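You operate a simulated robot arm through the tools that you are given. There is no shell and no other tool. Be economical: measure what you need, move in short steps, check, and stop when the job is done.

Carry out the task below with a simulated robot arm. There is one attempt and no reset: what you move stays moved.

## Task
Put the red pen, the red clip, the gold staples and the yellow note pad into their printed cells.
Fine: the cells are in the pens drawer; shut it.

Only the result counts: the job must be done as asked and must still hold three seconds after the hand-in. Knocking over, shifting, dropping, spilling or breaking anything else fails it.

## Robot
A 7-joint arm with a two-finger parallel gripper on a trunk, on a base that drives. Base frame: it is fixed to the floor where the robot stands at the start and does not move with it; the origin is under the middle of the robot, x ahead of it, y to its left, z up; the surface under the hand at the start is at about z = 620. Lengths are in mm, angles in rad, forces in N, time in s.
With the tool pointing down near the work surface it reaches from about 200 to 740 mm from the robot's upright axis, wherever it stands. Its first joint turns from -2.897 to 2.897 rad. Places, roughly: cap of the red pen (2x2x5 cm) [600, 200, 700]; clips cell of the pens drawer [600, -100, 600]; gold staples (2x8x2 cm) [800, 200, 700]; neck of the red pen [600, 200, 700]; notes cell of the pens drawer [800, -100, 600]; pens cell of the pens drawer [500, -100, 600]; pens drawer [600, -100, 600]; red pen (2x2x12 cm) [600, 200, 700]; staples cell of the pens drawer [700, -100, 600]; yellow note [1250, 250, 750]; yellow note pad (8x8x2 cm) [800, 200, 700]. Payload 1.57 kg.
Tool frame: the origin (TCP) lies between the finger pads and is the grasp point; the fingertips stand 30 mm ahead of it; z points along the fingers, y is the line along which they close. The gripper opens to 110 mm. The fingers are 24 mm wide and 12 mm thick; the gripper's body (48 by 112 mm) begins 78 mm behind the TCP.
Orientation is that of the tool frame in the base frame, as a unit quaternion [x, y, z, w]. With the fingers straight down and closing along the base's y, the tool's x points along the base's -x, its y along +y and its z along -z.

## Interface
- The arm moves only by the tool nudge_tool. Its argument "increments" is a list of rows, each a list of 3 entries, a list of its own where there are three numbers: the finger opening in mm, from 0 to 110, then the shift along the base's x, y, z in mm, then the turn, a rotation vector about the base's x, y, z in rad. In form: [[jaw, [dx, dy, dz], [wx, wy, wz]], ...]. A call has 1 to 20 rows; each row is the pose to reach, as a shift and turn from the pose commanded when the call began. Rows are played at 5 a second. More than 50 mm and 0.15 rad between two rows, or a gripper value outside its range, and nothing of the call is played. Where a pose cannot be reached the arm comes as near as it can. A force on the tool above 40 N (or 10 N above the force at the start of the call, whichever is more), or a blocked arm, ends the call early, and 0.2 s more pass. Each finger travels about 45 mm/s and halts on what it meets, pressing with about 22 N; the grip force reading is that of the motor and also rises with nothing between the fingers. The clock runs only during rows and for 0.2 s after the last one: add rows that repeat a pose to give the fingers time. It gives the time, the measured TCP pose, the force on the tool (base axes), the opening and the grip force at its end, in the units of the frame above (readings bear some noise), with the torque about the TCP (base axes, N m) and any sound that the robot's microphone picked up.
- Cameras (640 x 400 px; columns grow to the right, rows downward): "scene" is now at [-2.5, 125.9, 1458.5]; the picture's right is [-0.44, -0.90, 0.00], its down [-0.76, 0.37, -0.54] and it looks along [0.49, -0.24, -0.84] (base axes); focal length 258 px, centre (320, 200). "wrist" rides on the gripper at [70, 16, -141] in the tool frame; the picture's right is [-0.23, 0.97, 0.00], its down [-0.86, -0.20, -0.48] and it looks along [-0.47, -0.11, 0.88] (tool axes); focal length 222 px, centre (320, 200). There is no depth. A picture from a camera that has moved, and an enlarged one, comes with that camera's place and axes in the base frame and with its lens. The place of the scene camera against the robot may be out by one fixed shift of up to 12 mm in any direction.
- grab_frame(camera): a new picture of that camera. No time passes.
- lift_body(by): slides the trunk up (or, below 0, down) by that many mm; the arm and the scene camera ride with it, the base frame stays. It gives what a move gives, with no picture.
- drive_base(legs): drives the robot by 1 to 6 legs, each [ahead, turn to the left] in mm and rad, along the robot's own axes; the way and the turn of a leg run together, so that a leg with both is an arc; at most 1500 mm and 3.142 rad a leg. The arm and the cameras ride along, it lands a little off, and it stops where it bumps. It gives what a move gives.
- turn_head(pan, tilt): turns the head with the scene camera to pan (to the left, within 2.705 rad either way) and tilt (down, from -0.506 to 1.204), counted from straight ahead of the robot. It gives what a move gives.
- enlarge(camera, box): a new picture of the part [left, top, right, bottom] of that camera's present view, enlarged. No time passes.
- job_done(): hands the job in; it is judged then, once.

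Work in short steps. Places have to be worked out from the pictures, the camera data and where the tool is seen: move nearer, look again, correct. Check each grasp and each placing, and mend what went wrong. You have 120 turns and 98 pictures in all, those below and enlarged ones among them. Open the gripper and draw the arm clear of the work before you hand the job in, unless the task says otherwise; then end with one line.

The tools are called by a JSON object that holds its "op" and its "data". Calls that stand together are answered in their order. nudge_tool: Moves the arm, as the interface text tells. Its arguments: {"type":"object","properties":{"increments":{"type":"array","items":{"type":"array"}}},"required":["increments"]} The other tools are called the same way: lift_body (by) slides the trunk up or down; drive_base (legs) drives the base; turn_head (pan, tilt) turns the head that bears the scene camera; grab_frame (camera) takes a picture; enlarge (camera, box) takes an enlarged picture of a part of a camera's view; job_done () hands the job in.

At the start:

```text
clock: 0.0
tcp_pos: [478.4, 51.1, 954.7]
ee_rot: [-0.001, 1.0, 0.0, 0.0]
ft_force: [-0.8, 0.4, 0.7]
torque: [0.0, 0.03, -0.02]
width: 110.0
grip_force: 0.2
trunk travel left (down, up): [-400.0, 190.0]
robot x, y, heading: [0.0, -1.7, -0.001]
head pan, tilt: [-0.452, 0.997]
```

scene: 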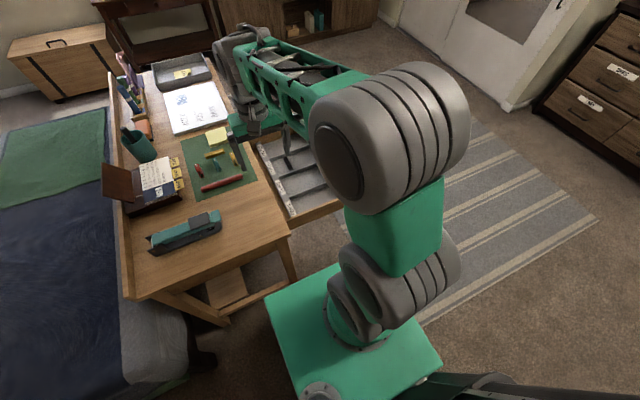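
wrist: 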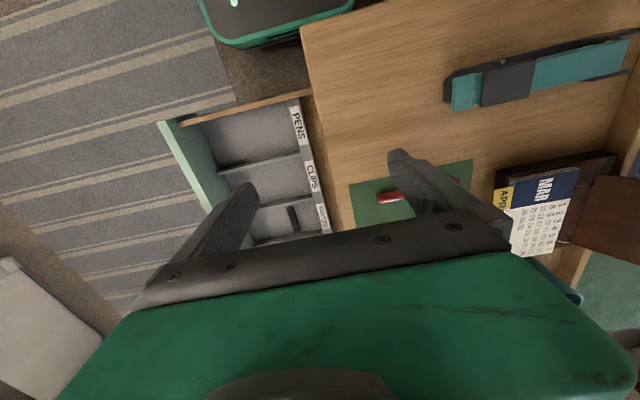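

The desk is ahead-left with a green mat and an open drawer toward -y. I enlarge the work area to identify the items.

{"op": "enlarge", "data": {"camera": "scene", "box": [100, 40, 350, 240]}}

{"op": "enlarge", "data": {"camera": "wrist", "box": [150, 60, 550, 310]}}

```text
2.00 times, centred on (225, 140) of scene
camera zoom: at [-2.5, 125.9, 1458.5], right [-0.44, -0.9, 0.0], down [-0.76, 0.37, -0.54], along [0.49, -0.24, -0.84], focal length 515 px, centre (510, 320)
```

zoom: 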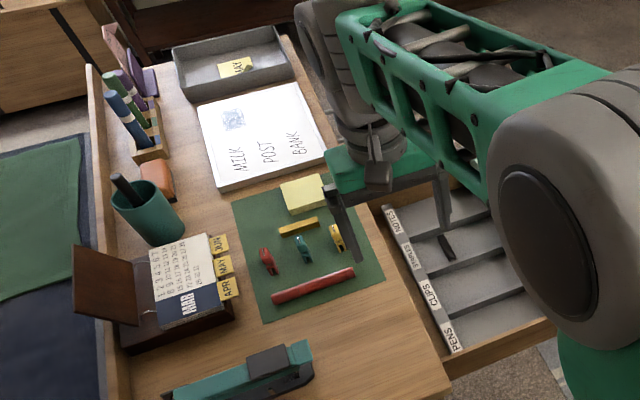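

```text
1.60 times, centred on (350, 185) of wrist
camera zoom: at [408.8, 68.4, 1096.0], right [0.23, 0.97, 0.0], down [0.86, -0.2, 0.48], along [0.47, -0.11, -0.88], focal length 355 px, centre (272, 224)
```

zoom: 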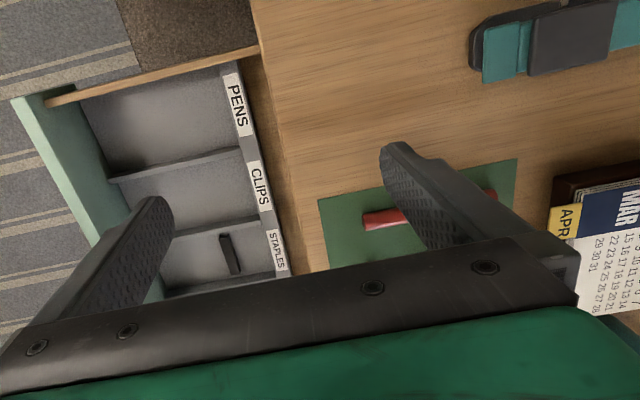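

I plan to drive round and stand in front of the drawer facing the desk (+y). First I check that the floor to the right and ahead is free.

{"op": "turn_head", "data": {"pan": -1.3, "tilt": 0.7}}

{"op": "grab_frame", "data": {"camera": "scene"}}

```text
clock: 1.2
tcp_pos: [479.3, 52.0, 954.2]
ee_rot: [0.0, 1.0, 0.001, 0.0]
ft_force: [0.1, 0.4, 0.1]
torque: [-0.02, -0.04, -0.02]
width: 110.2
grip_force: 0.0
trunk travel left (down, up): [-400.0, 190.0]
robot x, y, heading: [-0.6, -1.6, -0.002]
head pan, tilt: [-1.3, 0.7]
```

```text
93 pictures are left
camera scene: at [-42.5, 74.6, 1481.7], right [-0.96, -0.27, 0.0], down [-0.17, 0.62, -0.76], along [0.2, -0.74, -0.64], focal length 258 px, centre (320, 200)
```

scene: 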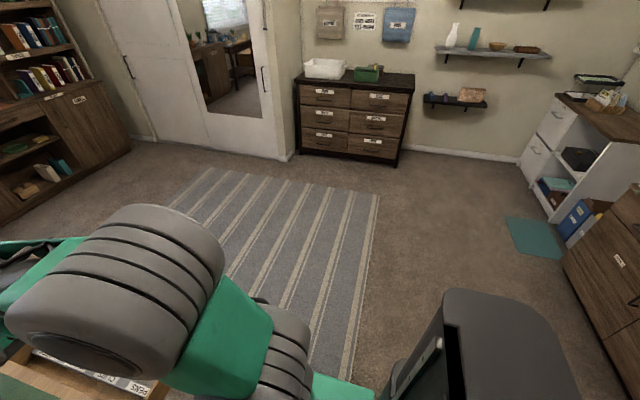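

The floor to the right is clear. I drive round to about (640, -560), facing the desk.

{"op": "drive_base", "data": {"legs": [[0, -1.57], [580, 0], [0, 1.57], [640, 0], [0, 1.57]]}}

{"op": "turn_head", "data": {"pan": -0.35, "tilt": 0.9}}

{"op": "grab_frame", "data": {"camera": "scene"}}

{"op": "grab_frame", "data": {"camera": "wrist"}}

```text
clock: 19.1
tcp_pos: [592.3, -109.4, 954.2]
ee_rot: [-0.706, 0.708, 0.001, 0.0]
ft_force: [-0.1, 0.0, 0.0]
torque: [-0.02, 0.0, 0.02]
width: 110.0
grip_force: 0.1
trunk travel left (down, up): [-400.0, 190.0]
robot x, y, heading: [643.7, -589.6, 1.569]
head pan, tilt: [-1.3, 0.7]
```

```text
clock: 20.3
tcp_pos: [592.7, -107.9, 954.5]
ee_rot: [-0.706, 0.708, 0.0, 0.001]
ft_force: [0.1, -0.5, -0.3]
torque: [-0.02, -0.02, -0.01]
width: 110.0
grip_force: 0.1
trunk travel left (down, up): [-400.0, 190.0]
robot x, y, heading: [643.2, -585.9, 1.571]
head pan, tilt: [-0.351, 0.901]
```

```text
92 pictures are left
camera scene: at [509.6, -575.0, 1465.6], right [0.94, -0.35, 0.0], down [-0.27, -0.73, -0.62], along [0.22, 0.58, -0.78], focal length 258 px, centre (320, 200)
```

scene: 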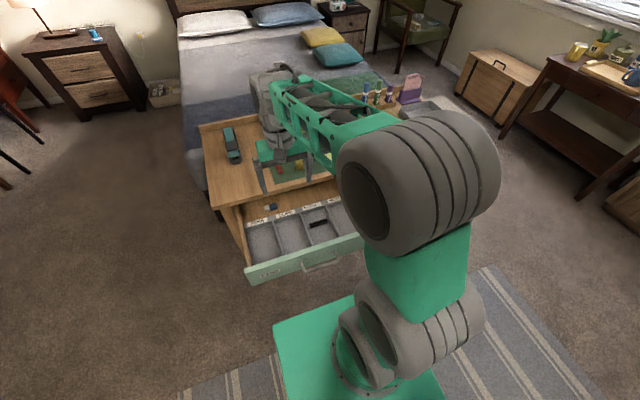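

```text
91 pictures are left
camera wrist: at [575.8, -178.2, 1096.0], right [-0.97, 0.23, 0.0], down [0.2, 0.85, 0.48], along [0.11, 0.47, -0.88], focal length 222 px, centre (320, 200)
```

wrist: 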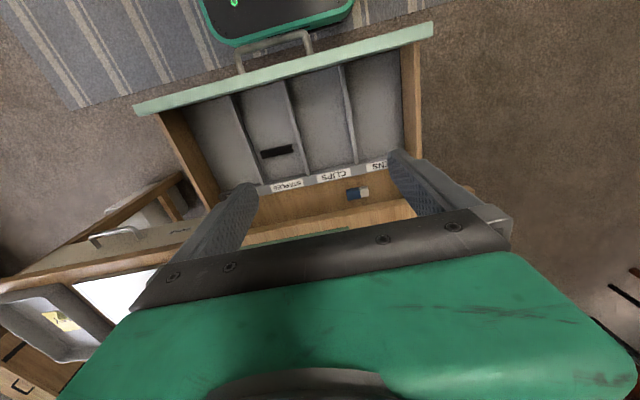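

The drawer front is at about y=-200, with the robot roughly 90 mm away from it. I move the hand forward over the mat to see the items.

{"op": "nudge_tool", "data": {"increments": [[110, [25, 45, 0], [0, 0, 0]], [110, [50, 90, 0], [0, 0, 0]], [110, [75, 135, 0], [0, 0, 0]], [110, [90, 180, 0], [0, 0, 0]], [110, [100, 220, 0], [0, 0, 0]], [110, [100, 220, 0], [0, 0, 0]]]}}

{"op": "grab_frame", "data": {"camera": "wrist"}}

{"op": "grab_frame", "data": {"camera": "scene"}}

```text
refused: row 1 steps farther than a row can; nothing moved
```

```text
90 pictures are left
camera wrist: at [575.8, -178.2, 1096.0], right [-0.97, 0.23, 0.0], down [0.2, 0.85, 0.48], along [0.11, 0.47, -0.88], focal length 222 px, centre (320, 200)
```

wrist: 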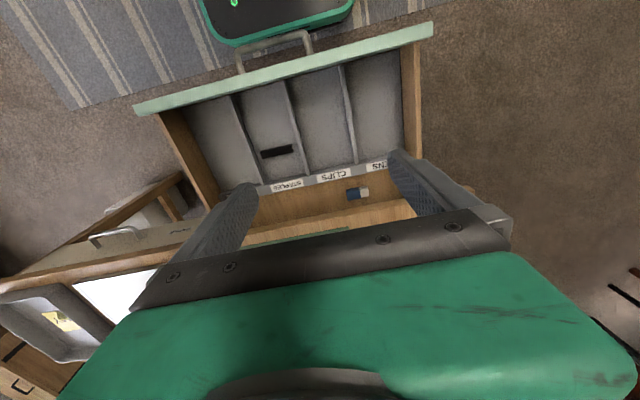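

```text
89 pictures are left
camera scene: at [509.6, -575.0, 1465.6], right [0.94, -0.35, 0.0], down [-0.27, -0.73, -0.62], along [0.22, 0.58, -0.78], focal length 258 px, centre (320, 200)
```

scene: 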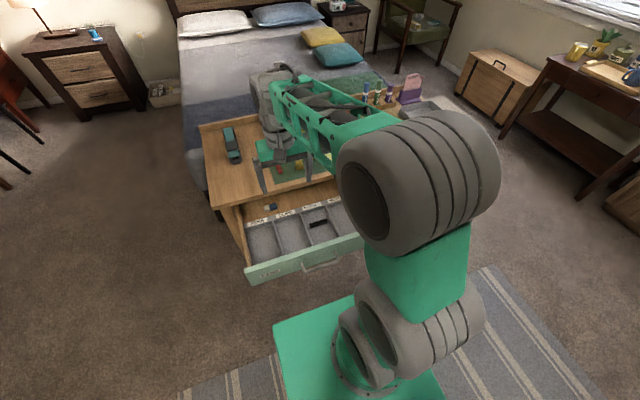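

The step was too long (over 50 mm); I retry with smaller steps.

{"op": "nudge_tool", "data": {"increments": [[110, [20, 40, 0], [0, 0, 0]], [110, [40, 80, 0], [0, 0, 0]], [110, [60, 120, 0], [0, 0, 0]], [110, [80, 160, 0], [0, 0, 0]], [110, [100, 200, 0], [0, 0, 0]], [110, [100, 235, 0], [0, 0, 0]], [110, [100, 235, 0], [0, 0, 0]]]}}

```text
clock: 21.9
tcp_pos: [692.8, 125.2, 954.9]
ee_rot: [-0.707, 0.707, 0.0, 0.0]
ft_force: [0.4, -0.1, -0.6]
torque: [-0.02, 0.0, -0.03]
width: 110.2
grip_force: 0.1
trunk travel left (down, up): [-400.0, 190.0]
robot x, y, heading: [646.0, -590.2, 1.564]
head pan, tilt: [-0.351, 0.901]
```

It reached y=125. Now a wrist picture.

{"op": "grab_frame", "data": {"camera": "wrist"}}

```text
88 pictures are left
camera wrist: at [676.0, 56.3, 1096.4], right [-0.97, 0.23, 0.0], down [0.2, 0.85, 0.48], along [0.11, 0.47, -0.88], focal length 222 px, centre (320, 200)
```

wrist: 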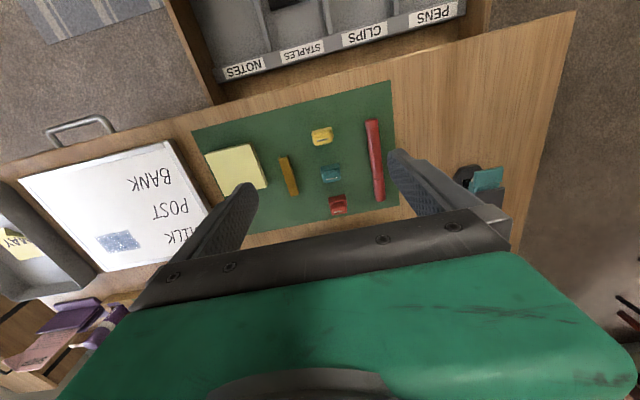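

The red clip lies at about (693, 293), too far to reach with the base here, so the base must get nearer, possibly under the drawer. I tilt the hand back to see the base's front and estimate its height.

{"op": "nudge_tool", "data": {"increments": [[110, [0, -40, 0], [-0.12, 0, 0]], [110, [0, -80, 0], [-0.24, 0, 0]], [110, [0, -120, 0], [-0.36, 0, 0]], [110, [0, -160, 0], [-0.48, 0, 0]], [110, [0, -160, 0], [-0.6, 0, 0]], [110, [0, -160, 0], [-0.6, 0, 0]]]}}

{"op": "grab_frame", "data": {"camera": "wrist"}}

```text
clock: 23.1
tcp_pos: [693.4, -31.8, 951.0]
ee_rot: [-0.679, 0.681, -0.194, -0.193]
ft_force: [-3.6, 1.8, -35.7]
torque: [-1.22, -0.6, 0.01]
width: 109.9
grip_force: 0.1
out of reach, approached as far as the arm can: row 5, 6
trunk travel left (down, up): [-400.0, 190.0]
robot x, y, heading: [646.6, -588.8, 1.571]
head pan, tilt: [-0.351, 0.901]
stopped in row 6: the force on the tool passed its limit at 136 N (the readings are from after the stop); the commanded pose is now the measured one
```

```text
87 pictures are left
camera wrist: at [676.1, -16.6, 1108.6], right [-0.97, 0.2, -0.12], down [0.2, 0.98, -0.04], along [0.11, -0.07, -0.99], focal length 222 px, centre (320, 200)
```

wrist: 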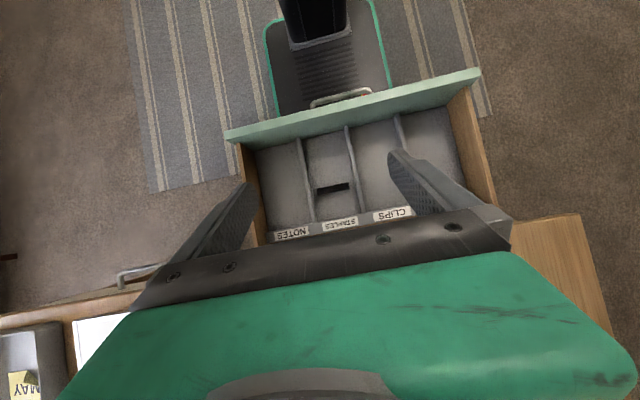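

The base deck looks low. I enlarge to see whether its front edge goes behind the drawer front.

{"op": "enlarge", "data": {"camera": "wrist", "box": [200, 0, 500, 190]}}

```text
2.11 times, centred on (350, 95) of wrist
camera zoom: at [676.1, -16.6, 1108.6], right [-0.97, 0.2, -0.12], down [0.2, 0.98, -0.04], along [0.11, -0.07, -0.99], focal length 468 px, centre (257, 421)
```

zoom: 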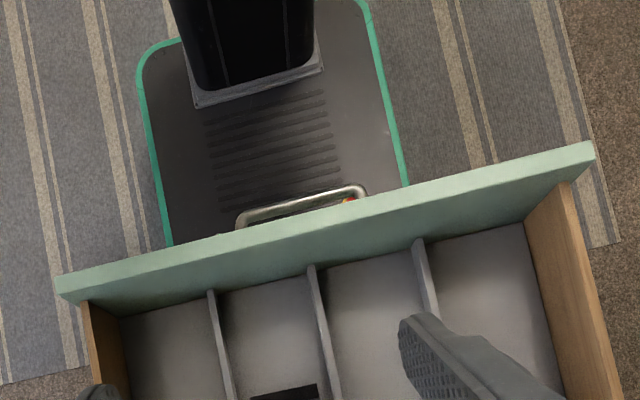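

The deck is low (z≈200), about 430 mm wide with its front some 280 mm ahead of the axis, so it fits under the drawer. I straighten the hand, then drive ahead 190 mm.

{"op": "nudge_tool", "data": {"increments": [[110, [0, 0, 0], [0.12, 0, 0]], [110, [0, 0, 5], [0.24, 0, 0]], [110, [0, 0, 10], [0.36, 0, 0]], [110, [0, 0, 10], [0.48, 0, 0]], [110, [0, 0, 10], [0.556, 0, 0]], [110, [0, 0, 10], [0.556, 0, 0]]]}}

{"op": "drive_base", "data": {"legs": [[100, 0]]}}

```text
clock: 24.6
tcp_pos: [692.7, -31.9, 961.6]
ee_rot: [-0.706, 0.708, 0.0, -0.001]
ft_force: [0.0, 0.4, 0.2]
torque: [0.01, 0.03, -0.03]
width: 110.0
grip_force: 0.1
trunk travel left (down, up): [-400.0, 190.0]
robot x, y, heading: [643.1, -587.1, 1.573]
head pan, tilt: [-0.351, 0.901]
```

```text
clock: 25.7
tcp_pos: [693.2, 68.7, 961.5]
ee_rot: [-0.706, 0.708, -0.001, -0.002]
ft_force: [0.6, 0.6, 0.0]
torque: [0.02, 0.0, -0.03]
width: 109.9
grip_force: 0.1
trunk travel left (down, up): [-400.0, 190.0]
robot x, y, heading: [646.1, -488.5, 1.564]
head pan, tilt: [-0.351, 0.901]
```

No bump. I go on another 90 mm and look from the wrist.

{"op": "drive_base", "data": {"legs": [[95, 0]]}}

{"op": "grab_frame", "data": {"camera": "wrist"}}

```text
clock: 26.8
tcp_pos: [694.1, 164.0, 961.9]
ee_rot: [-0.706, 0.708, -0.001, -0.002]
ft_force: [1.3, 0.8, -0.1]
torque: [-0.02, 0.01, 0.0]
width: 109.8
grip_force: 0.0
trunk travel left (down, up): [-400.0, 190.0]
robot x, y, heading: [644.9, -390.8, 1.567]
head pan, tilt: [-0.351, 0.901]
```

```text
85 pictures are left
camera wrist: at [677.3, 94.6, 1102.6], right [-0.97, 0.23, 0.0], down [0.2, 0.86, 0.47], along [0.11, 0.46, -0.88], focal length 222 px, centre (320, 200)
```

wrist: 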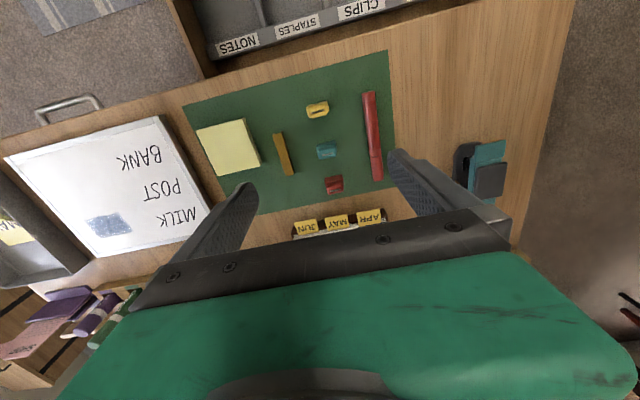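

Base is at y=-391 and the drawer is undisturbed. I lower the hand toward the pen for a closer look.

{"op": "nudge_tool", "data": {"increments": [[110, [-30, 10, -30], [0, 0, 0]], [110, [-60, 20, -60], [0, 0, 0]], [110, [-90, 30, -90], [0, 0, 0]], [110, [-90, 40, -130], [0, 0, 0]], [110, [-90, 46, -160], [0, 0, 0]], [110, [-90, 46, -160], [0, 0, 0]]]}}

{"op": "grab_frame", "data": {"camera": "wrist"}}

```text
clock: 28.2
tcp_pos: [603.2, 251.0, 832.2]
ee_rot: [-0.705, 0.709, -0.01, -0.013]
ft_force: [1.0, 0.6, -0.6]
torque: [-0.03, 0.03, 0.0]
width: 110.1
grip_force: 0.0
out of reach, approached as far as the arm can: row 2, 3, 4, 5, 6
trunk travel left (down, up): [-400.0, 190.0]
robot x, y, heading: [645.7, -390.3, 1.569]
head pan, tilt: [-0.351, 0.901]
```

```text
84 pictures are left
camera wrist: at [585.4, 186.3, 975.9], right [-0.97, 0.23, 0.0], down [0.21, 0.87, 0.45], along [0.11, 0.44, -0.89], focal length 222 px, centre (320, 200)
```

wrist: 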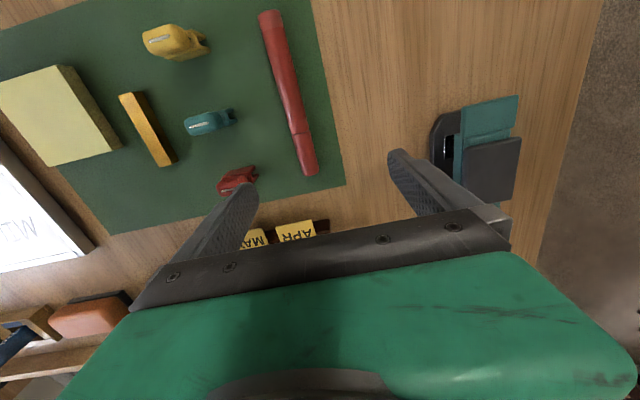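

The shoulder is too high to reach down here. Triangulating several views puts the desktop at z≈735, so the pen is at (615, 195), clip (694, 256), staples (761, 185) and pad (832, 150). I raise the hand, then lower the trunk.

{"op": "nudge_tool", "data": {"increments": [[110, [10, -20, 35], [0, 0, 0]], [110, [20, -45, 75], [0, 0, 0]], [110, [30, -70, 115], [0, 0, 0]], [110, [40, -95, 155], [0, 0, 0]], [110, [40, -95, 190], [0, 0, 0]], [110, [40, -95, 190], [0, 0, 0]]]}}

```text
clock: 29.6
tcp_pos: [645.3, 113.5, 991.9]
ee_rot: [-0.706, 0.708, -0.002, -0.002]
ft_force: [-0.9, -0.4, -0.3]
torque: [0.04, -0.02, -0.02]
width: 109.8
grip_force: 0.1
out of reach, approached as far as the arm can: row 1, 2
trunk travel left (down, up): [-400.0, 190.0]
robot x, y, heading: [641.4, -394.0, 1.563]
head pan, tilt: [-0.351, 0.901]
```

Now I lower the trunk by 150 mm.

{"op": "lift_body", "data": {"by": -150}}

{"op": "grab_frame", "data": {"camera": "wrist"}}

{"op": "grab_frame", "data": {"camera": "scene"}}

```text
clock: 30.8
tcp_pos: [642.6, 144.3, 878.5]
ee_rot: [-0.706, 0.708, -0.011, -0.008]
ft_force: [-0.9, -0.3, 0.6]
torque: [0.02, 0.0, 0.0]
width: 110.1
grip_force: 0.0
trunk travel left (down, up): [-309.0, 281.0]
robot x, y, heading: [640.7, -393.7, 1.567]
head pan, tilt: [-0.351, 0.901]
stopped: the arm was blocked; the commanded pose is now the measured one
```

```text
83 pictures are left
camera wrist: at [625.5, 79.8, 1022.0], right [-0.97, 0.23, -0.01], down [0.2, 0.87, 0.46], along [0.11, 0.44, -0.89], focal length 222 px, centre (320, 200)
```

wrist: 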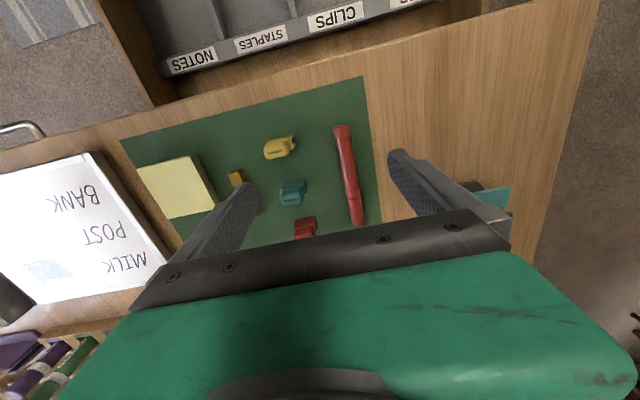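

```text
82 pictures are left
camera scene: at [509.7, -411.7, 1382.3], right [0.94, -0.35, -0.01], down [-0.27, -0.72, -0.64], along [0.22, 0.6, -0.77], focal length 258 px, centre (320, 200)
```

scene: 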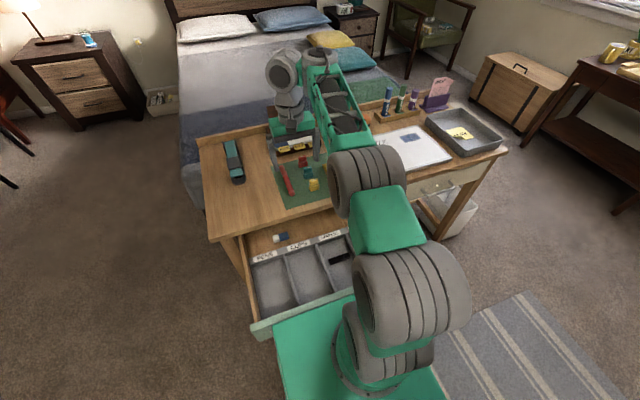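

The lift stopped 91 mm down, blocked. I turn the head down to see whether the arm mount meets the drawer front.

{"op": "turn_head", "data": {"pan": 0.1, "tilt": 1.2}}

{"op": "grab_frame", "data": {"camera": "scene"}}

```text
clock: 31.7
tcp_pos: [643.6, 135.6, 885.3]
ee_rot: [-0.706, 0.708, -0.009, -0.007]
ft_force: [-0.2, -0.3, 0.2]
torque: [0.0, 0.01, -0.03]
width: 109.8
grip_force: 0.0
trunk travel left (down, up): [-309.0, 281.0]
robot x, y, heading: [643.6, -394.7, 1.565]
head pan, tilt: [0.099, 1.201]
```

```text
81 pictures are left
camera scene: at [478.4, -427.7, 1362.0], right [1.0, 0.1, 0.0], down [0.09, -0.92, -0.39], along [-0.03, 0.38, -0.92], focal length 258 px, centre (320, 200)
```

scene: 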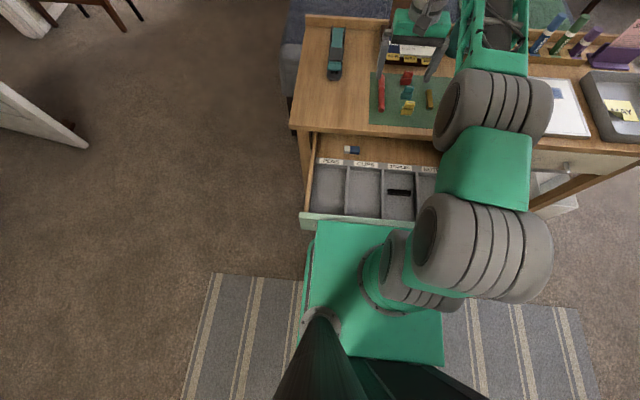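

The arm mount sits low (z≈560) close to the drawer front, but the arm itself seems free. I test small arm moves toward above the pen to see whether anything is blocked.

{"op": "nudge_tool", "data": {"increments": [[110, [0, 0, 10], [0, 0, 0]], [110, [-10, 20, 0], [0, 0, 0]], [110, [-20, 40, -20], [0, 0, 0]], [110, [-28, 45, -40], [0, 0, 0]], [110, [-28, 45, -40], [0, 0, 0]]]}}

{"op": "grab_frame", "data": {"camera": "wrist"}}

```text
clock: 32.9
tcp_pos: [615.4, 180.5, 846.0]
ee_rot: [-0.706, 0.708, -0.009, -0.008]
ft_force: [-0.2, 0.3, -0.2]
torque: [-0.01, 0.03, -0.03]
width: 109.9
grip_force: 0.0
trunk travel left (down, up): [-309.0, 281.0]
robot x, y, heading: [646.7, -392.8, 1.57]
head pan, tilt: [0.099, 1.201]
```

```text
80 pictures are left
camera wrist: at [598.1, 114.4, 988.7], right [-0.97, 0.23, -0.01], down [0.2, 0.86, 0.46], along [0.11, 0.45, -0.89], focal length 222 px, centre (320, 200)
```

wrist: 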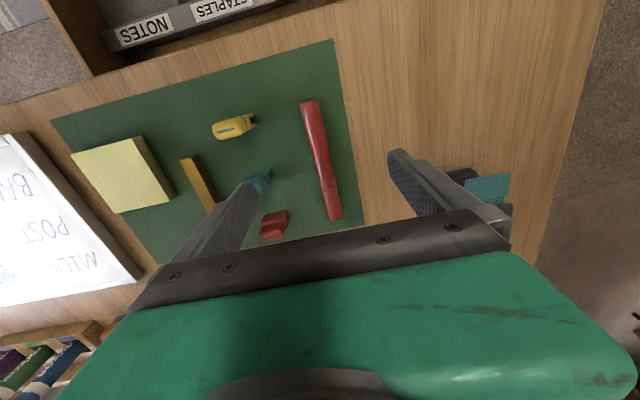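

The arm moves freely and the TCP is right above the pen's body. I narrow the jaws and descend to z≈795.

{"op": "nudge_tool", "data": {"increments": [[90, [0, 0, -20], [0, 0, 0]], [70, [0, 0, -40], [0, 0, 0]], [55, [0, 0, -52], [0, 0, 0]], [50, [0, 0, -52], [0, 0, 0]], [50, [0, 0, -52], [0, 0, 0]]]}}

{"op": "grab_frame", "data": {"camera": "wrist"}}

```text
clock: 34.1
tcp_pos: [604.3, 188.2, 798.1]
ee_rot: [-0.705, 0.709, -0.009, -0.014]
ft_force: [-0.2, 0.0, -0.4]
torque: [0.03, 0.02, -0.01]
width: 50.1
grip_force: 0.0
out of reach, approached as far as the arm can: row 2, 3, 4
trunk travel left (down, up): [-309.0, 281.0]
robot x, y, heading: [648.0, -395.3, 1.567]
head pan, tilt: [0.099, 1.201]
```

```text
79 pictures are left
camera wrist: at [589.1, 123.7, 943.1], right [-0.97, 0.23, 0.0], down [0.21, 0.87, 0.45], along [0.1, 0.44, -0.89], focal length 222 px, centre (320, 200)
```

wrist: 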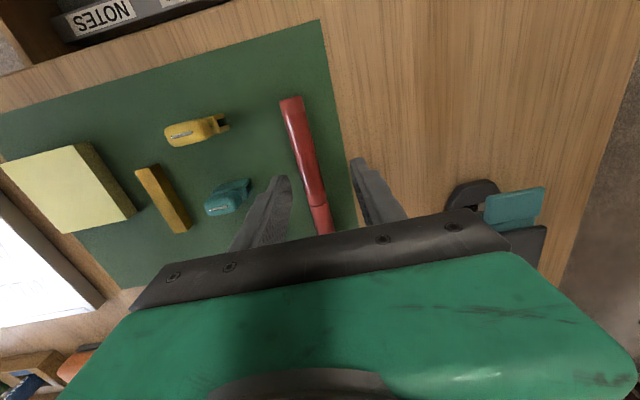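

Going lower is limited by the arm's shape; the trunk must be lower. I raise the hand again and try lowering the trunk in a small step.

{"op": "nudge_tool", "data": {"increments": [[50, [5, -15, 35], [0, 0, 0]], [50, [10, -30, 70], [0, 0, 0]], [50, [20, -40, 105], [0, 0, 0]], [50, [20, -40, 105], [0, 0, 0]]]}}

{"op": "lift_body", "data": {"by": -40}}

```text
clock: 35.1
tcp_pos: [635.3, 140.9, 896.3]
ee_rot: [-0.706, 0.709, -0.009, -0.008]
ft_force: [0.0, 0.9, -0.3]
torque: [0.0, -0.03, -0.02]
width: 50.0
grip_force: 0.0
trunk travel left (down, up): [-309.0, 281.0]
robot x, y, heading: [647.1, -392.8, 1.565]
head pan, tilt: [0.099, 1.201]
```

```text
clock: 35.7
tcp_pos: [635.1, 174.1, 925.1]
ee_rot: [-0.704, 0.709, 0.024, 0.035]
ft_force: [-0.3, 1.4, 2.1]
torque: [-0.1, 0.01, 0.0]
width: 50.4
grip_force: 0.1
trunk travel left (down, up): [-296.0, 294.0]
robot x, y, heading: [646.8, -390.3, 1.566]
head pan, tilt: [0.099, 1.201]
stopped: the arm was blocked; the commanded pose is now the measured one
```

The arm got pushed up while the trunk sank 13 mm, so some arm link touches something. I undo this and look.

{"op": "lift_body", "data": {"by": 13}}

{"op": "turn_head", "data": {"pan": -0.6, "tilt": 1.0}}

{"op": "grab_frame", "data": {"camera": "scene"}}

```text
clock: 36.0
tcp_pos: [634.1, 220.8, 923.0]
ee_rot: [-0.704, 0.708, 0.03, 0.045]
ft_force: [-0.4, -0.2, -0.7]
torque: [0.02, -0.05, 0.03]
width: 50.3
grip_force: 0.1
trunk travel left (down, up): [-303.0, 287.0]
robot x, y, heading: [644.1, -386.2, 1.564]
head pan, tilt: [0.099, 1.201]
stopped: the arm was blocked; the commanded pose is now the measured one
```

```text
clock: 37.1
tcp_pos: [633.9, 211.2, 900.9]
ee_rot: [-0.706, 0.708, 0.014, 0.027]
ft_force: [-0.1, 0.0, -0.5]
torque: [0.01, 0.01, -0.02]
width: 49.9
grip_force: 0.1
trunk travel left (down, up): [-303.0, 287.0]
robot x, y, heading: [646.5, -389.3, 1.568]
head pan, tilt: [-0.6, 1.0]
```

```text
78 pictures are left
camera scene: at [523.3, -443.9, 1371.8], right [0.82, -0.57, -0.02], down [-0.48, -0.67, -0.57], along [0.31, 0.48, -0.82], focal length 258 px, centre (320, 200)
```

scene: 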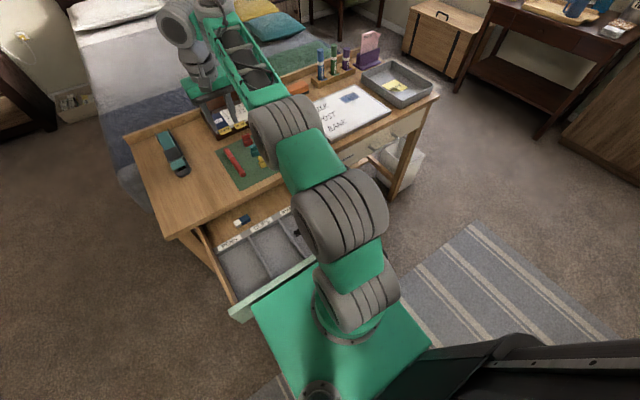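

The chain looks uncontacted; the arm may simply still have been settling onto its joint targets. I hold the pose for a while, restoring the orientation, to see if it settles.

{"op": "nudge_tool", "data": {"increments": [[50, [0, 0, 0], [0, 0, 0]], [50, [0, 0, 0], [0, 0, 0]], [50, [0, 0, 0], [0, 0, 0]], [50, [0, 0, 0], [0, 0, 0]], [50, [0, 0, 0], [0, 0, 0]]]}}

{"op": "nudge_tool", "data": {"increments": [[50, [0, 0, 0], [0, 0, 0]], [50, [0, 0, 0], [0, 0, 0]], [50, [0, 0, 0], [0, 0, 0]]]}}

```text
clock: 37.4
tcp_pos: [634.7, 240.0, 892.1]
ee_rot: [-0.705, 0.709, 0.015, 0.029]
ft_force: [-0.9, 1.4, 3.2]
torque: [0.01, 0.03, 0.01]
width: 49.9
grip_force: 0.1
trunk travel left (down, up): [-303.0, 287.0]
robot x, y, heading: [646.5, -389.4, 1.568]
head pan, tilt: [-0.6, 1.0]
stopped in row 1: the arm was blocked; the commanded pose is now the measured one
```

```text
clock: 37.7
tcp_pos: [634.0, 261.2, 872.8]
ee_rot: [-0.705, 0.708, 0.011, 0.026]
ft_force: [-0.4, 0.4, 3.1]
torque: [-0.03, 0.03, 0.03]
width: 50.0
grip_force: 0.0
trunk travel left (down, up): [-303.0, 287.0]
robot x, y, heading: [644.3, -389.1, 1.565]
head pan, tilt: [-0.6, 1.0]
stopped in row 1: the arm was blocked; the commanded pose is now the measured one
```

Something keeps pushing the arm forward. I command it up and back toward the robot to relieve it.

{"op": "nudge_tool", "data": {"increments": [[50, [0, -30, 30], [0, 0, 0]], [50, [0, -60, 60], [0, 0, 0]], [50, [0, -90, 80], [0, 0, 0]], [50, [0, -120, 80], [0, 0, 0]], [50, [0, -120, 80], [0, 0, 0]], [50, [0, -120, 80], [0, 0, 0]]]}}

{"op": "grab_frame", "data": {"camera": "scene"}}

```text
clock: 38.0
tcp_pos: [633.8, 270.2, 869.4]
ee_rot: [-0.705, 0.709, 0.008, 0.024]
ft_force: [0.7, 1.0, 3.5]
torque: [-0.05, 0.0, 0.01]
width: 49.7
grip_force: 0.0
trunk travel left (down, up): [-303.0, 287.0]
robot x, y, heading: [643.9, -389.2, 1.565]
head pan, tilt: [-0.6, 1.0]
stopped in row 1: the arm was blocked; the commanded pose is now the measured one
```

```text
77 pictures are left
camera scene: at [523.4, -442.4, 1372.0], right [0.82, -0.57, -0.02], down [-0.48, -0.67, -0.57], along [0.31, 0.48, -0.82], focal length 258 px, centre (320, 200)
```

scene: 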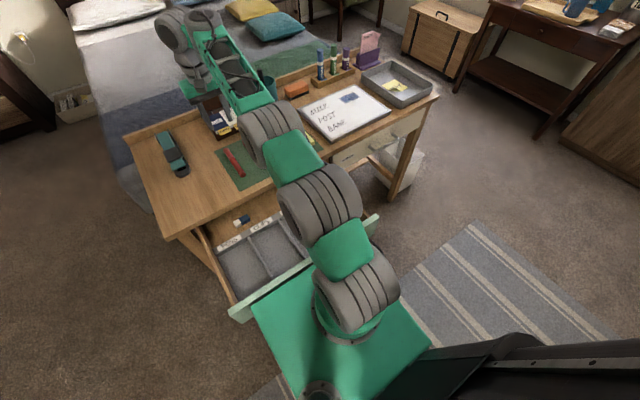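

The arm mount is abutting the drawer front, which likely causes the blocking. I back the base off 60 mm.

{"op": "drive_base", "data": {"legs": [[-60, 0]]}}

{"op": "grab_frame", "data": {"camera": "scene"}}

```text
clock: 38.8
tcp_pos: [632.5, 297.0, 837.7]
ee_rot: [-0.705, 0.709, 0.003, 0.021]
ft_force: [0.5, 0.3, 2.7]
torque: [-0.06, 0.0, 0.03]
width: 50.2
grip_force: 0.1
trunk travel left (down, up): [-303.0, 287.0]
robot x, y, heading: [644.7, -401.7, 1.566]
head pan, tilt: [-0.6, 1.0]
stopped in leg 1: the robot was blocked; the commanded pose is now the measured one
```

```text
76 pictures are left
camera scene: at [523.5, -446.5, 1372.3], right [0.82, -0.57, -0.02], down [-0.48, -0.67, -0.57], along [0.31, 0.48, -0.82], focal length 258 px, centre (320, 200)
```

scene: 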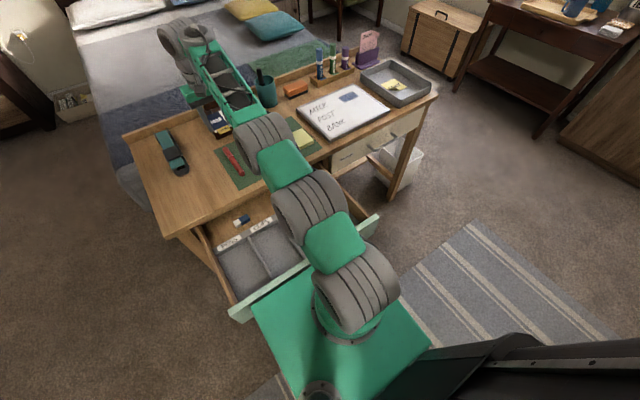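

Driving back was also blocked, and the arm keeps tipping forward. I try raising the trunk to free the mount.

{"op": "lift_body", "data": {"by": 60}}

```text
clock: 39.1
tcp_pos: [632.8, 317.0, 808.1]
ee_rot: [-0.704, 0.71, -0.006, 0.009]
ft_force: [-1.8, -4.4, 11.4]
torque: [0.01, -0.22, -0.03]
width: 48.8
grip_force: 0.1
trunk travel left (down, up): [-310.0, 280.0]
robot x, y, heading: [646.0, -395.2, 1.572]
head pan, tilt: [-0.6, 1.0]
stopped: the arm was blocked; the commanded pose is now the measured one
```

The hand is nearing the calendar. I push it up and back as strongly as one row allows.

{"op": "nudge_tool", "data": {"increments": [[50, [0, -25, 43], [0, 0, 0]], [50, [0, -50, 86], [0, 0, 0]], [50, [0, -75, 129], [0, 0, 0]]]}}

{"op": "grab_frame", "data": {"camera": "wrist"}}

```text
clock: 39.9
tcp_pos: [632.6, 242.5, 941.6]
ee_rot: [-0.705, 0.709, -0.008, 0.01]
ft_force: [0.5, -0.5, -0.4]
torque: [0.04, 0.0, -0.02]
width: 50.0
grip_force: 0.0
trunk travel left (down, up): [-310.0, 280.0]
robot x, y, heading: [644.1, -397.2, 1.568]
head pan, tilt: [-0.6, 1.0]
```

```text
75 pictures are left
camera wrist: at [612.9, 172.6, 1082.1], right [-0.97, 0.23, -0.02], down [0.19, 0.85, 0.48], along [0.13, 0.47, -0.87], focal length 222 px, centre (320, 200)
```

wrist: 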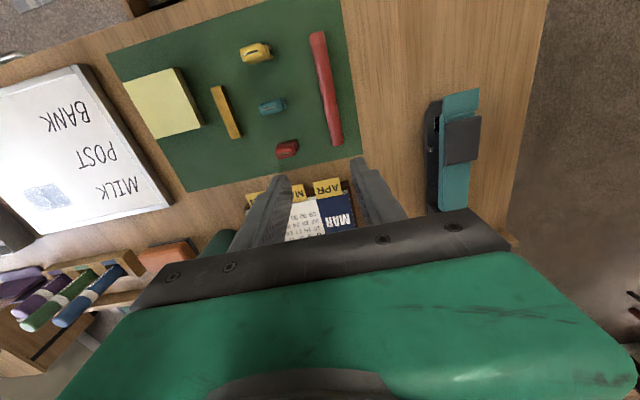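

It is free again and the calendar looks intact. I retract the hand to a safe height.

{"op": "nudge_tool", "data": {"increments": [[50, [2, -40, 15], [0, 0, 0]], [50, [4, -80, 30], [0, 0, 0]], [50, [6, -120, 40], [0, 0, 0]], [50, [6, -120, 40], [0, 0, 0]], [50, [6, -120, 40], [0, 0, 0]]]}}

```text
clock: 41.1
tcp_pos: [640.7, 125.4, 981.8]
ee_rot: [-0.704, 0.71, -0.008, 0.009]
ft_force: [-0.1, 0.0, -0.4]
torque: [0.02, -0.03, -0.03]
width: 50.0
grip_force: 0.1
trunk travel left (down, up): [-310.0, 280.0]
robot x, y, heading: [647.1, -401.7, 1.57]
head pan, tilt: [-0.6, 1.0]
```

Stable. Now I try backing off 80 mm again.

{"op": "drive_base", "data": {"legs": [[-80, 0]]}}

{"op": "grab_frame", "data": {"camera": "scene"}}

```text
clock: 42.4
tcp_pos: [636.8, -26.7, 878.9]
ee_rot: [-0.697, 0.704, -0.086, -0.101]
ft_force: [0.3, 0.1, 1.0]
torque: [-0.01, -0.01, -0.03]
width: 50.3
grip_force: 0.1
trunk travel left (down, up): [-310.0, 280.0]
robot x, y, heading: [640.6, -470.3, 1.569]
head pan, tilt: [-0.6, 1.0]
stopped in leg 1: the robot was blocked; the commanded pose is now the measured one
```

```text
74 pictures are left
camera scene: at [523.6, -397.7, 1387.2], right [0.82, -0.57, 0.03], down [-0.48, -0.72, -0.5], along [0.31, 0.4, -0.86], focal length 258 px, centre (320, 200)
```

scene: 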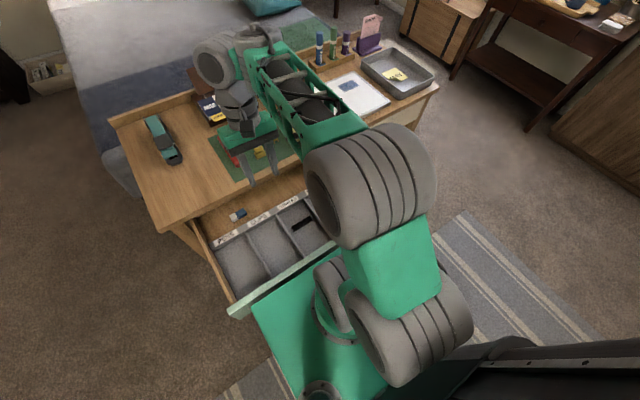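

The camera axes show the whole robot is pitched forward: the mount is caught on the drawer front while the base rolled back. I undo that by driving ahead again, then I will raise the trunk.

{"op": "drive_base", "data": {"legs": [[65, 0]]}}

{"op": "grab_frame", "data": {"camera": "scene"}}

```text
clock: 43.1
tcp_pos: [635.8, -98.1, 892.6]
ee_rot: [-0.7, 0.708, -0.058, -0.074]
ft_force: [0.2, -0.1, 0.0]
torque: [0.02, -0.02, 0.01]
width: 50.1
grip_force: 0.1
trunk travel left (down, up): [-310.0, 280.0]
robot x, y, heading: [646.1, -456.0, 1.568]
head pan, tilt: [-0.6, 1.0]
stopped in leg 1: the robot was blocked; the commanded pose is now the measured one
```

```text
73 pictures are left
camera scene: at [523.2, -433.6, 1381.9], right [0.82, -0.57, 0.01], down [-0.48, -0.7, -0.53], along [0.31, 0.43, -0.85], focal length 258 px, centre (320, 200)
```

scene: 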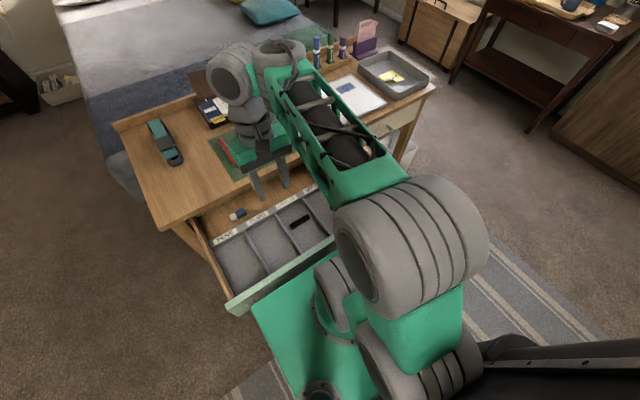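

The tilt is decreasing. I let time pass with a tiny arm hold and read the state.

{"op": "nudge_tool", "data": {"increments": [[50, [0, 0, 0], [0, 0, 0]], [50, [0, 0, 0], [0, 0, 0]], [50, [0, 0, 0], [0, 0, 0]], [50, [0, 0, 0], [0, 0, 0]], [50, [0, 0, 0], [0, 0, 0]]]}}

{"op": "grab_frame", "data": {"camera": "wrist"}}

```text
clock: 44.3
tcp_pos: [636.0, -87.8, 895.4]
ee_rot: [-0.701, 0.706, -0.059, -0.077]
ft_force: [-1.4, -0.1, -0.2]
torque: [-0.03, -0.05, 0.0]
width: 50.2
grip_force: 0.1
trunk travel left (down, up): [-310.0, 280.0]
robot x, y, heading: [641.7, -460.1, 1.566]
head pan, tilt: [-0.6, 1.0]
```

```text
72 pictures are left
camera wrist: at [621.8, -128.8, 1047.3], right [-0.97, 0.23, -0.02], down [0.21, 0.93, 0.3], along [0.09, 0.29, -0.95], focal length 222 px, centre (320, 200)
```

wrist: 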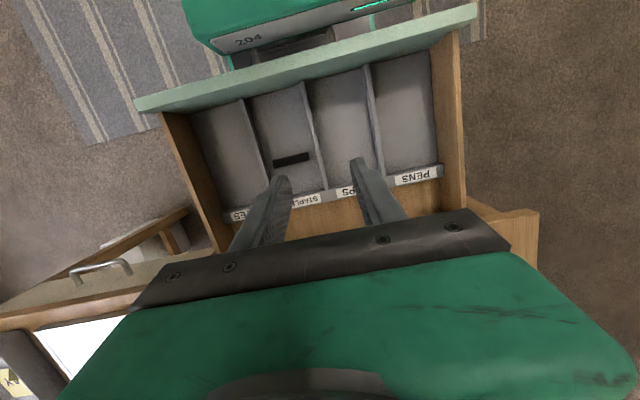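

The mount box sits just outside the drawer front, over its handle. With the arm retracted now, I raise the trunk to clear the handle.

{"op": "lift_body", "data": {"by": 60}}

{"op": "grab_frame", "data": {"camera": "wrist"}}

```text
clock: 45.3
tcp_pos: [635.4, -89.2, 942.7]
ee_rot: [-0.701, 0.706, -0.06, -0.076]
ft_force: [0.1, -1.0, 0.0]
torque: [0.04, -0.06, 0.0]
width: 50.3
grip_force: 0.0
trunk travel left (down, up): [-370.0, 220.0]
robot x, y, heading: [646.7, -459.9, 1.564]
head pan, tilt: [-0.6, 1.0]
```

```text
71 pictures are left
camera wrist: at [621.9, -130.5, 1095.8], right [-0.97, 0.23, -0.02], down [0.21, 0.93, 0.3], along [0.09, 0.29, -0.95], focal length 222 px, centre (320, 200)
```

wrist: 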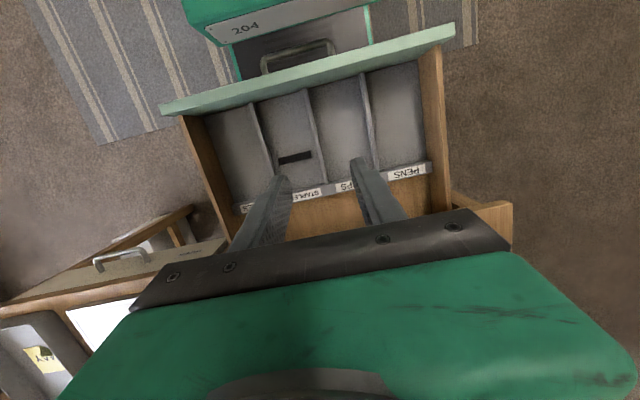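

Freed: the handle is visible again and unhurt. I level the tool and check the head camera's axes for the robot's tilt.

{"op": "nudge_tool", "data": {"increments": [[50, [0, 10, 10], [0.1, 0, 0]], [50, [0, 20, 20], [0.19, 0, 0]], [50, [0, 20, 20], [0.19, 0, 0]], [50, [0, 20, 20], [0.19, 0, 0]]]}}

{"op": "turn_head", "data": {"pan": -0.35, "tilt": 0.9}}

{"op": "grab_frame", "data": {"camera": "scene"}}

```text
clock: 46.3
tcp_pos: [635.1, -70.3, 948.7]
ee_rot: [-0.706, 0.708, -0.006, -0.025]
ft_force: [-0.1, 0.1, 0.4]
torque: [0.0, 0.03, -0.01]
width: 50.1
grip_force: 0.0
trunk travel left (down, up): [-370.0, 220.0]
robot x, y, heading: [643.8, -462.0, 1.568]
head pan, tilt: [-0.6, 1.0]
```

```text
clock: 47.1
tcp_pos: [634.5, -68.2, 950.1]
ee_rot: [-0.706, 0.707, -0.005, -0.024]
ft_force: [0.9, 0.3, 0.1]
torque: [0.03, -0.01, 0.02]
width: 50.3
grip_force: 0.0
trunk travel left (down, up): [-370.0, 220.0]
robot x, y, heading: [644.2, -457.0, 1.563]
head pan, tilt: [-0.351, 0.901]
```

```text
70 pictures are left
camera scene: at [510.0, -446.7, 1435.1], right [0.94, -0.35, 0.0], down [-0.27, -0.73, -0.62], along [0.22, 0.58, -0.78], focal length 258 px, centre (320, 200)
```

scene: 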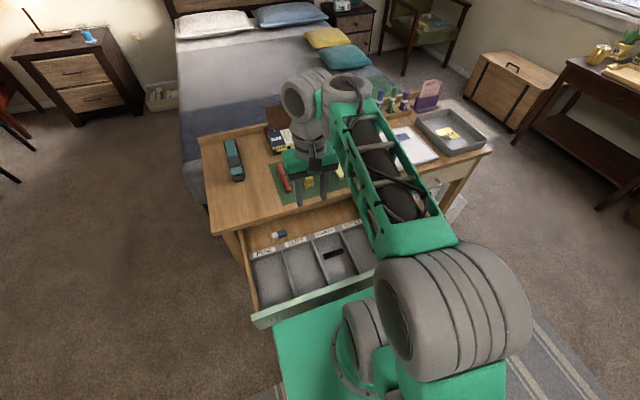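

Robot is level. I now move the hand toward the pen from this base position, with holds, to test reach.

{"op": "nudge_tool", "data": {"increments": [[50, [-5, 40, -10], [0.03, 0, 0]], [50, [-10, 80, -20], [0.03, 0, 0]], [50, [-15, 120, -30], [0.03, 0, 0]], [50, [-20, 160, -40], [0.03, 0, 0]], [50, [-20, 200, -50], [0.03, 0, 0]], [50, [-20, 240, -60], [0.03, 0, 0]], [50, [-20, 250, -80], [0.03, 0, 0]], [50, [-20, 250, -80], [0.03, 0, 0]], [50, [-20, 250, -80], [0.03, 0, 0]]]}}

{"op": "grab_frame", "data": {"camera": "wrist"}}

```text
clock: 49.1
tcp_pos: [614.6, 180.8, 882.0]
ee_rot: [-0.705, 0.709, 0.018, 0.001]
ft_force: [-0.2, 0.0, -0.3]
torque: [0.01, -0.02, -0.03]
width: 49.9
grip_force: 0.2
trunk travel left (down, up): [-370.0, 220.0]
robot x, y, heading: [643.7, -463.0, 1.569]
head pan, tilt: [-0.351, 0.901]
```

```text
69 pictures are left
camera wrist: at [601.2, 107.2, 1023.0], right [-0.97, 0.23, 0.03], down [0.21, 0.84, 0.5], along [0.09, 0.49, -0.87], focal length 222 px, centre (320, 200)
```

wrist: 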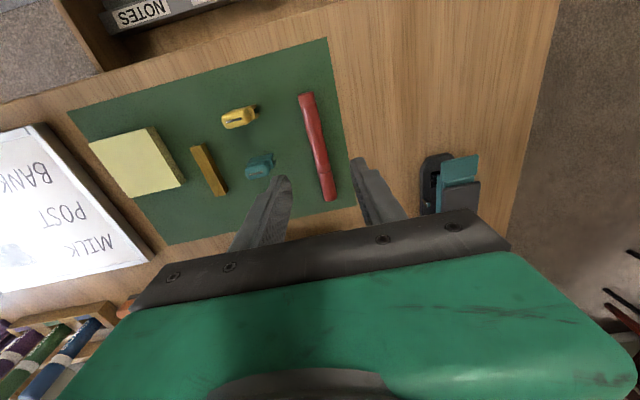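

Reach is fine here. I correct the small tilt and descend straight over the pen body.

{"op": "nudge_tool", "data": {"increments": [[50, [0, 2, -20], [-0.027, -0.024, 0]], [50, [0, 4, -40], [-0.027, -0.024, 0]], [50, [0, 4, -60], [-0.027, -0.024, 0]], [50, [0, 4, -75], [-0.027, -0.024, 0]], [50, [0, 4, -75], [-0.027, -0.024, 0]], [50, [0, 4, -75], [-0.027, -0.024, 0]]]}}

{"op": "grab_frame", "data": {"camera": "wrist"}}

```text
clock: 50.5
tcp_pos: [615.9, 185.3, 807.0]
ee_rot: [-0.706, 0.709, 0.0, 0.001]
ft_force: [0.3, 0.1, -0.1]
torque: [0.0, -0.03, 0.0]
width: 49.9
grip_force: 0.0
trunk travel left (down, up): [-370.0, 220.0]
robot x, y, heading: [644.7, -459.5, 1.565]
head pan, tilt: [-0.351, 0.901]
```

```text
68 pictures are left
camera wrist: at [598.1, 115.0, 949.3], right [-0.97, 0.23, 0.0], down [0.2, 0.85, 0.48], along [0.11, 0.47, -0.88], focal length 222 px, centre (320, 200)
```

wrist: 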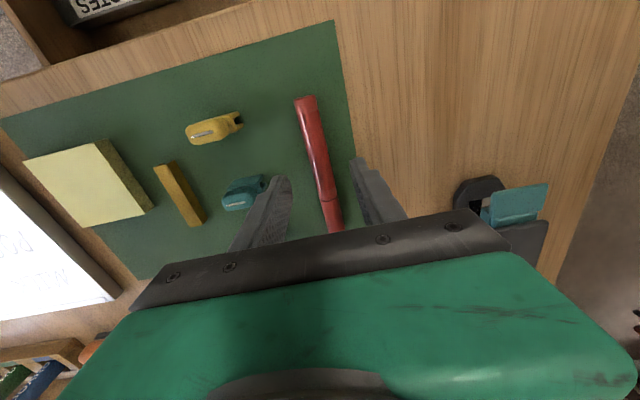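

The pose is exact and the pen is centred between the fingers. I descend in steps with a 42 mm opening.

{"op": "nudge_tool", "data": {"increments": [[42, [1, 0, -15], [0, 0, 0]], [42, [1, 0, -25], [0, 0, 0]], [42, [1, 0, -32], [0, 0, 0]], [42, [1, 0, -32], [0, 0, 0]]]}}

{"op": "grab_frame", "data": {"camera": "wrist"}}

```text
clock: 51.5
tcp_pos: [617.7, 184.7, 775.0]
ee_rot: [-0.705, 0.709, 0.0, 0.001]
ft_force: [0.3, 0.2, 0.7]
torque: [-0.04, 0.01, 0.02]
width: 42.1
grip_force: 0.0
trunk travel left (down, up): [-370.0, 220.0]
robot x, y, heading: [641.8, -460.2, 1.563]
head pan, tilt: [-0.351, 0.901]
```

```text
67 pictures are left
camera wrist: at [599.4, 114.9, 917.6], right [-0.97, 0.23, 0.0], down [0.2, 0.85, 0.48], along [0.11, 0.47, -0.88], focal length 222 px, centre (320, 200)
```

wrist: 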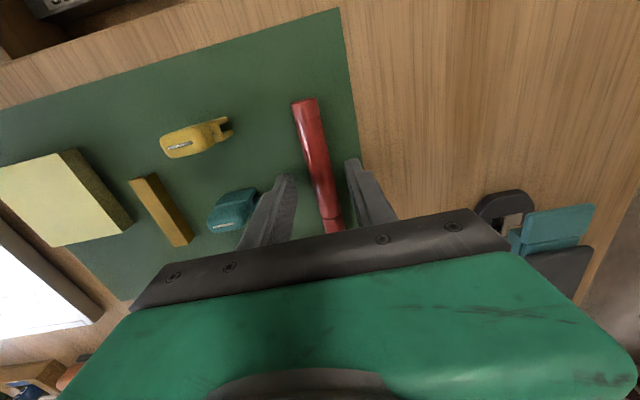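

Aligned. I go down in small steps, watching for contact with the desk.

{"op": "nudge_tool", "data": {"increments": [[42, [0, 0, -5], [0, 0, 0]], [42, [0, 0, -10], [0, 0, 0]], [42, [0, 0, -10], [0, 0, 0]]]}}

{"op": "enlarge", "data": {"camera": "wrist", "box": [220, 80, 420, 240]}}

```text
clock: 52.3
tcp_pos: [616.8, 184.3, 771.3]
ee_rot: [-0.706, 0.709, 0.002, 0.003]
ft_force: [0.0, -4.3, 22.4]
torque: [-0.36, 0.42, 0.11]
width: 41.8
grip_force: 0.0
trunk travel left (down, up): [-370.0, 220.0]
robot x, y, heading: [646.9, -459.4, 1.564]
head pan, tilt: [-0.351, 0.901]
```

```text
2.50 times, centred on (320, 160) of wrist
camera zoom: at [599.4, 114.3, 911.1], right [-0.97, 0.23, 0.0], down [0.2, 0.85, 0.48], along [0.11, 0.47, -0.87], focal length 555 px, centre (320, 300)
```

zoom: 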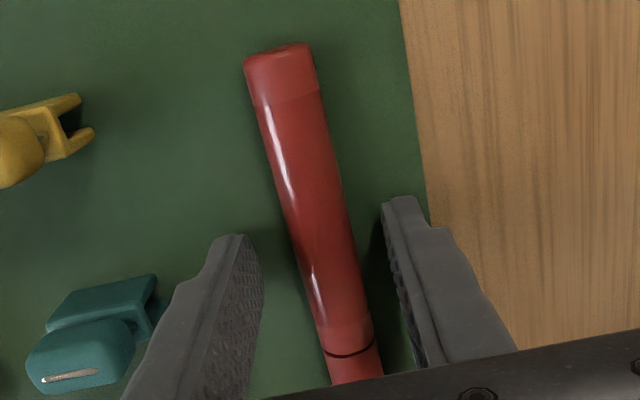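

Contact: the mat is at z≈741. I lift 4 mm and close on the pen's body.

{"op": "nudge_tool", "data": {"increments": [[42, [0, 0, 8], [0, 0, 0]], [30, [0, 0, 8], [0, 0, 0]], [15, [0, 0, 8], [0, 0, 0]], [0, [0, 0, 8], [0, 0, 0]], [0, [0, 0, 8], [0, 0, 0]], [0, [0, 0, 8], [0, 0, 0]]]}}

```text
clock: 53.7
tcp_pos: [616.4, 184.0, 774.6]
ee_rot: [-0.705, 0.709, -0.001, 0.002]
ft_force: [0.1, -0.1, -0.3]
torque: [0.0, 0.02, 0.01]
width: 16.8
grip_force: 22.0
trunk travel left (down, up): [-370.0, 220.0]
robot x, y, heading: [644.0, -461.3, 1.568]
head pan, tilt: [-0.351, 0.901]
```

The pen is held (16.8 mm). I lift it clear and carry it back over the drawer's pens cell (about x=472, y=-115).

{"op": "nudge_tool", "data": {"increments": [[0, [0, 0, 40], [0, 0, 0]], [0, [0, 0, 80], [0, 0, 0]], [0, [-10, -35, 110], [0, 0, 0]], [0, [-30, -75, 120], [0, 0, 0]], [0, [-50, -115, 120], [0, 0, 0]], [0, [-70, -155, 120], [0, 0, 0]], [0, [-90, -195, 120], [0, 0, 0]], [0, [-110, -235, 120], [0, 0, 0]], [0, [-130, -270, 120], [0, 0, 0]], [0, [-144, -300, 120], [0, 0, 0]], [0, [-144, -310, 120], [0, 0, 0]], [0, [-144, -310, 120], [0, 0, 0]]]}}

{"op": "grab_frame", "data": {"camera": "wrist"}}

```text
clock: 56.3
tcp_pos: [474.3, -126.6, 894.5]
ee_rot: [-0.706, 0.708, 0.0, 0.001]
ft_force: [0.2, -1.0, -0.4]
torque: [-0.01, 0.04, 0.01]
width: 16.5
grip_force: 21.6
trunk travel left (down, up): [-370.0, 220.0]
robot x, y, heading: [645.2, -456.3, 1.564]
head pan, tilt: [-0.351, 0.901]
```

```text
65 pictures are left
camera wrist: at [456.5, -195.7, 1036.6], right [-0.97, 0.23, 0.0], down [0.2, 0.85, 0.48], along [0.11, 0.47, -0.88], focal length 222 px, centre (320, 200)
```

wrist: 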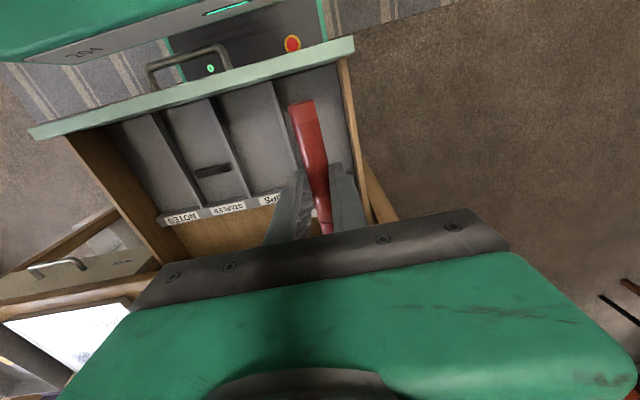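

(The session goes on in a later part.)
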